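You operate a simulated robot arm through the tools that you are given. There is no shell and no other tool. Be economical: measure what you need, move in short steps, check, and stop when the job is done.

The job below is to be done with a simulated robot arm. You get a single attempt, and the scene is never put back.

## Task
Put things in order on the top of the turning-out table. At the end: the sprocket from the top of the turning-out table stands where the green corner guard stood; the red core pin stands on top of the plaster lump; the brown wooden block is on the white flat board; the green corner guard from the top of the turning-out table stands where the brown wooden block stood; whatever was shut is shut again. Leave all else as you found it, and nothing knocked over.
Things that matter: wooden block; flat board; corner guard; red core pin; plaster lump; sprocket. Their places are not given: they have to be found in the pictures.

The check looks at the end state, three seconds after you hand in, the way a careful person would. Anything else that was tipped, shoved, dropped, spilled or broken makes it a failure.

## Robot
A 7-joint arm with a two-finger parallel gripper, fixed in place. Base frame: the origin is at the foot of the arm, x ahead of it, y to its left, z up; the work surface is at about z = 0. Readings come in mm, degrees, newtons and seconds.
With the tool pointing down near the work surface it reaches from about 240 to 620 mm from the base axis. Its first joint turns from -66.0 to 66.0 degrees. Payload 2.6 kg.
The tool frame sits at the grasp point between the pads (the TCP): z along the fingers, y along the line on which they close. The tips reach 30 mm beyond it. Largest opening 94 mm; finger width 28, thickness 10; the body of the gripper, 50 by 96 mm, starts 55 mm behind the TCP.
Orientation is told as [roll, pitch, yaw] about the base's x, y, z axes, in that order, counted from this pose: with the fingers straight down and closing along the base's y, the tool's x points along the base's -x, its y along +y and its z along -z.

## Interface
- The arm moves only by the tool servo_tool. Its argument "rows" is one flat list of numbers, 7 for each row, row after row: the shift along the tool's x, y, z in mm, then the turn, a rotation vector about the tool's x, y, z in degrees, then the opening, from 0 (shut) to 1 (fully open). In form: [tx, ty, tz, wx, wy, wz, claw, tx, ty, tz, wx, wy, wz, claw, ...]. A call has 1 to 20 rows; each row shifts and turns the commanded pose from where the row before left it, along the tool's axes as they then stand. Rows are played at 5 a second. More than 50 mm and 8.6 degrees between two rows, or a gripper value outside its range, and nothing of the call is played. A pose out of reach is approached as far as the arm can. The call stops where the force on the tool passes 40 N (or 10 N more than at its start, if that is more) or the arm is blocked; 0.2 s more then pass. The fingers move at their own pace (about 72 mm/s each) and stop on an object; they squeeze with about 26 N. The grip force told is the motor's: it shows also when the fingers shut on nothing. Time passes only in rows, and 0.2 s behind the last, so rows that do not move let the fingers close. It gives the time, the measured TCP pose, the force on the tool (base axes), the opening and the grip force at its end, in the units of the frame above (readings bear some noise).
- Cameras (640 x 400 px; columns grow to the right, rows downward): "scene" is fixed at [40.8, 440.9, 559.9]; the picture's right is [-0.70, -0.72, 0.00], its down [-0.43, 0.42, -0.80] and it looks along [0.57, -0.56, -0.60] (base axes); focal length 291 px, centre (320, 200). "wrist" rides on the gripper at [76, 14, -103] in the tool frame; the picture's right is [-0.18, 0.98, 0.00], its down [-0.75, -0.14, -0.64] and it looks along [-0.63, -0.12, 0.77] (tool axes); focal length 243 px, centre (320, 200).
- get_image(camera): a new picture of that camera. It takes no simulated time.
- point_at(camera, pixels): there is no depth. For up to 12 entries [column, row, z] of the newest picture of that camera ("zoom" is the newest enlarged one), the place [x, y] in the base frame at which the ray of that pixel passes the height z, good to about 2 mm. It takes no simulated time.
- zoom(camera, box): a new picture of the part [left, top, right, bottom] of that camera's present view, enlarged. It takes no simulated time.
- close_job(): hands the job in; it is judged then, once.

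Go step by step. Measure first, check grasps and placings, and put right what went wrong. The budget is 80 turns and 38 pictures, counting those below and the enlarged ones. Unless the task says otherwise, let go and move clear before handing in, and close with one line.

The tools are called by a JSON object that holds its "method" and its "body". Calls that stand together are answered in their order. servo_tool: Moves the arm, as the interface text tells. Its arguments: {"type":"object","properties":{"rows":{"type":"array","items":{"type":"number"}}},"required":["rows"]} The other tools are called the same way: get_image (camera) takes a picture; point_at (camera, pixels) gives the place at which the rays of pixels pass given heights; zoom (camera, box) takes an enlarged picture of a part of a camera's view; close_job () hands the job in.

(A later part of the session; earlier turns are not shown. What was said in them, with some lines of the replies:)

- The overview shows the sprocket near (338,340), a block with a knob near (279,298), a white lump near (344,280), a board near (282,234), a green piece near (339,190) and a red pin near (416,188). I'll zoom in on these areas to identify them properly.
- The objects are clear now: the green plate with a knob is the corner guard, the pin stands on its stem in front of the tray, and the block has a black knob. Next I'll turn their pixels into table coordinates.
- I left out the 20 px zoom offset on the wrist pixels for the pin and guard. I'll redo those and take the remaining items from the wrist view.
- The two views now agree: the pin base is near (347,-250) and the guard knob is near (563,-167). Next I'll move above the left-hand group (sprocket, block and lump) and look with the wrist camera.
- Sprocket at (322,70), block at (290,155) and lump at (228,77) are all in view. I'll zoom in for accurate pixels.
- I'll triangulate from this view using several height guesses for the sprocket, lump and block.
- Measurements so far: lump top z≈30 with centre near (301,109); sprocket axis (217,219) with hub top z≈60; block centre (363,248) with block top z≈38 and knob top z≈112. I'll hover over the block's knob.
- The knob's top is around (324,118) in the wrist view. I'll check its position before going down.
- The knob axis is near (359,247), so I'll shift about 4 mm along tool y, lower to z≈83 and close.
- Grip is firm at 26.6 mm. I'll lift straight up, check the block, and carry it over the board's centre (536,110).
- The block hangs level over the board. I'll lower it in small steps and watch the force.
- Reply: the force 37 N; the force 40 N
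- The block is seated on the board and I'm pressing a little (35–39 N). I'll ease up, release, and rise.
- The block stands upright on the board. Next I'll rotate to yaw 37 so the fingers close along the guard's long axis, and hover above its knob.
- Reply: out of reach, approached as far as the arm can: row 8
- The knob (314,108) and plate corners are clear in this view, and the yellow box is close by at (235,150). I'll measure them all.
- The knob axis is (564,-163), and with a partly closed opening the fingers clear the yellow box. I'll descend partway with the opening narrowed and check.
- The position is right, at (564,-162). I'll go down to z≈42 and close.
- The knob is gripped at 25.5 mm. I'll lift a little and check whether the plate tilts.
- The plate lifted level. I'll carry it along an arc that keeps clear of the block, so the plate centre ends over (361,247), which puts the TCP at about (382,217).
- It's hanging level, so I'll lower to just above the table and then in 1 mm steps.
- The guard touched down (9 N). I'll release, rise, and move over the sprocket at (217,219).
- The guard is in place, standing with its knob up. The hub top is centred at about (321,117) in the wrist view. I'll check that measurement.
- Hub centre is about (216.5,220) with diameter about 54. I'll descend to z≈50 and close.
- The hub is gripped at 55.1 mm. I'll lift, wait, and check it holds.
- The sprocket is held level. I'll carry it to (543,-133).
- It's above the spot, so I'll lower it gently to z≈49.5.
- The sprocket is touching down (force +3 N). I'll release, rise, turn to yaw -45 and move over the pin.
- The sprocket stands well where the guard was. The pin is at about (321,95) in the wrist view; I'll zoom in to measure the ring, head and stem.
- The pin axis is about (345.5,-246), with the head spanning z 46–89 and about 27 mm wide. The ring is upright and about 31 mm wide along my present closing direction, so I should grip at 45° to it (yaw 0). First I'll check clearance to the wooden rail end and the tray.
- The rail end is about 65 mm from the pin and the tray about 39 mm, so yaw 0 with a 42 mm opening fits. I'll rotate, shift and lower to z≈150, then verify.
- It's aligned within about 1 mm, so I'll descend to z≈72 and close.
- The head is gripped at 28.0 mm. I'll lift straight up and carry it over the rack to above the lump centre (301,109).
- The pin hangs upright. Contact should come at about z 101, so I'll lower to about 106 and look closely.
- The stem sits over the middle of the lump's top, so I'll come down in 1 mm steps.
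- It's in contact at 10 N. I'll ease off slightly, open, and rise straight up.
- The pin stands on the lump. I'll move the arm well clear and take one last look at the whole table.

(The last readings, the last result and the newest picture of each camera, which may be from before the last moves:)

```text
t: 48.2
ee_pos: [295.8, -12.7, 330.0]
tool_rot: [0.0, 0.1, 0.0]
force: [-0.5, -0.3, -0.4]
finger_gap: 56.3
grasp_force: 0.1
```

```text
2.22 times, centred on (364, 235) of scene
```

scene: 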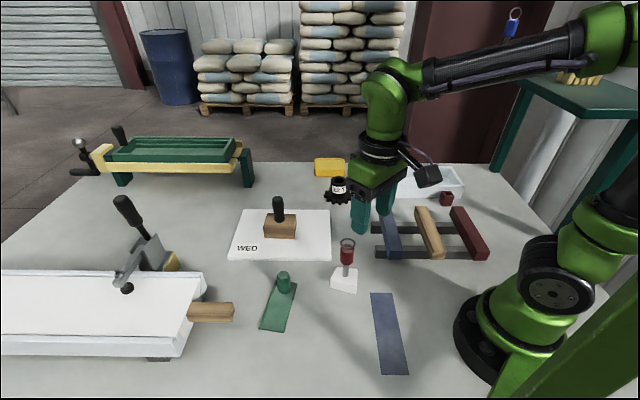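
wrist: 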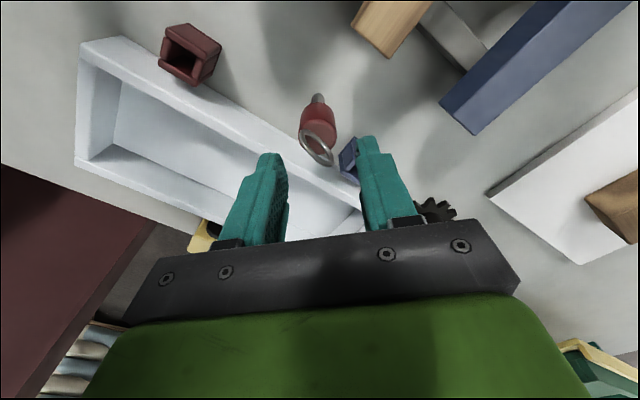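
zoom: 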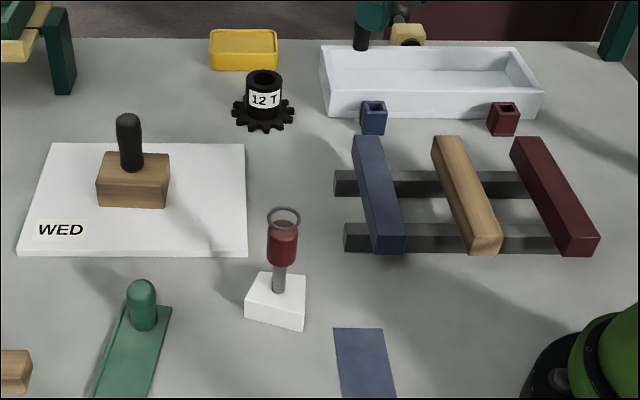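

The last picture shows all four things in place and upright, the other items where they were, and the arm clear. I'm handing in.

{"method": "close_job", "body": {}}

```text
The job is handed in.
```

I handed the job in with all four moves done: the sprocket is where the corner guard stood, the guard is where the wooden block stood, the block is on the white board, and the red core pin is on the plaster lump. I saw nothing that was shut, so I opened nothing, and the last picture showed nothing knocked over.
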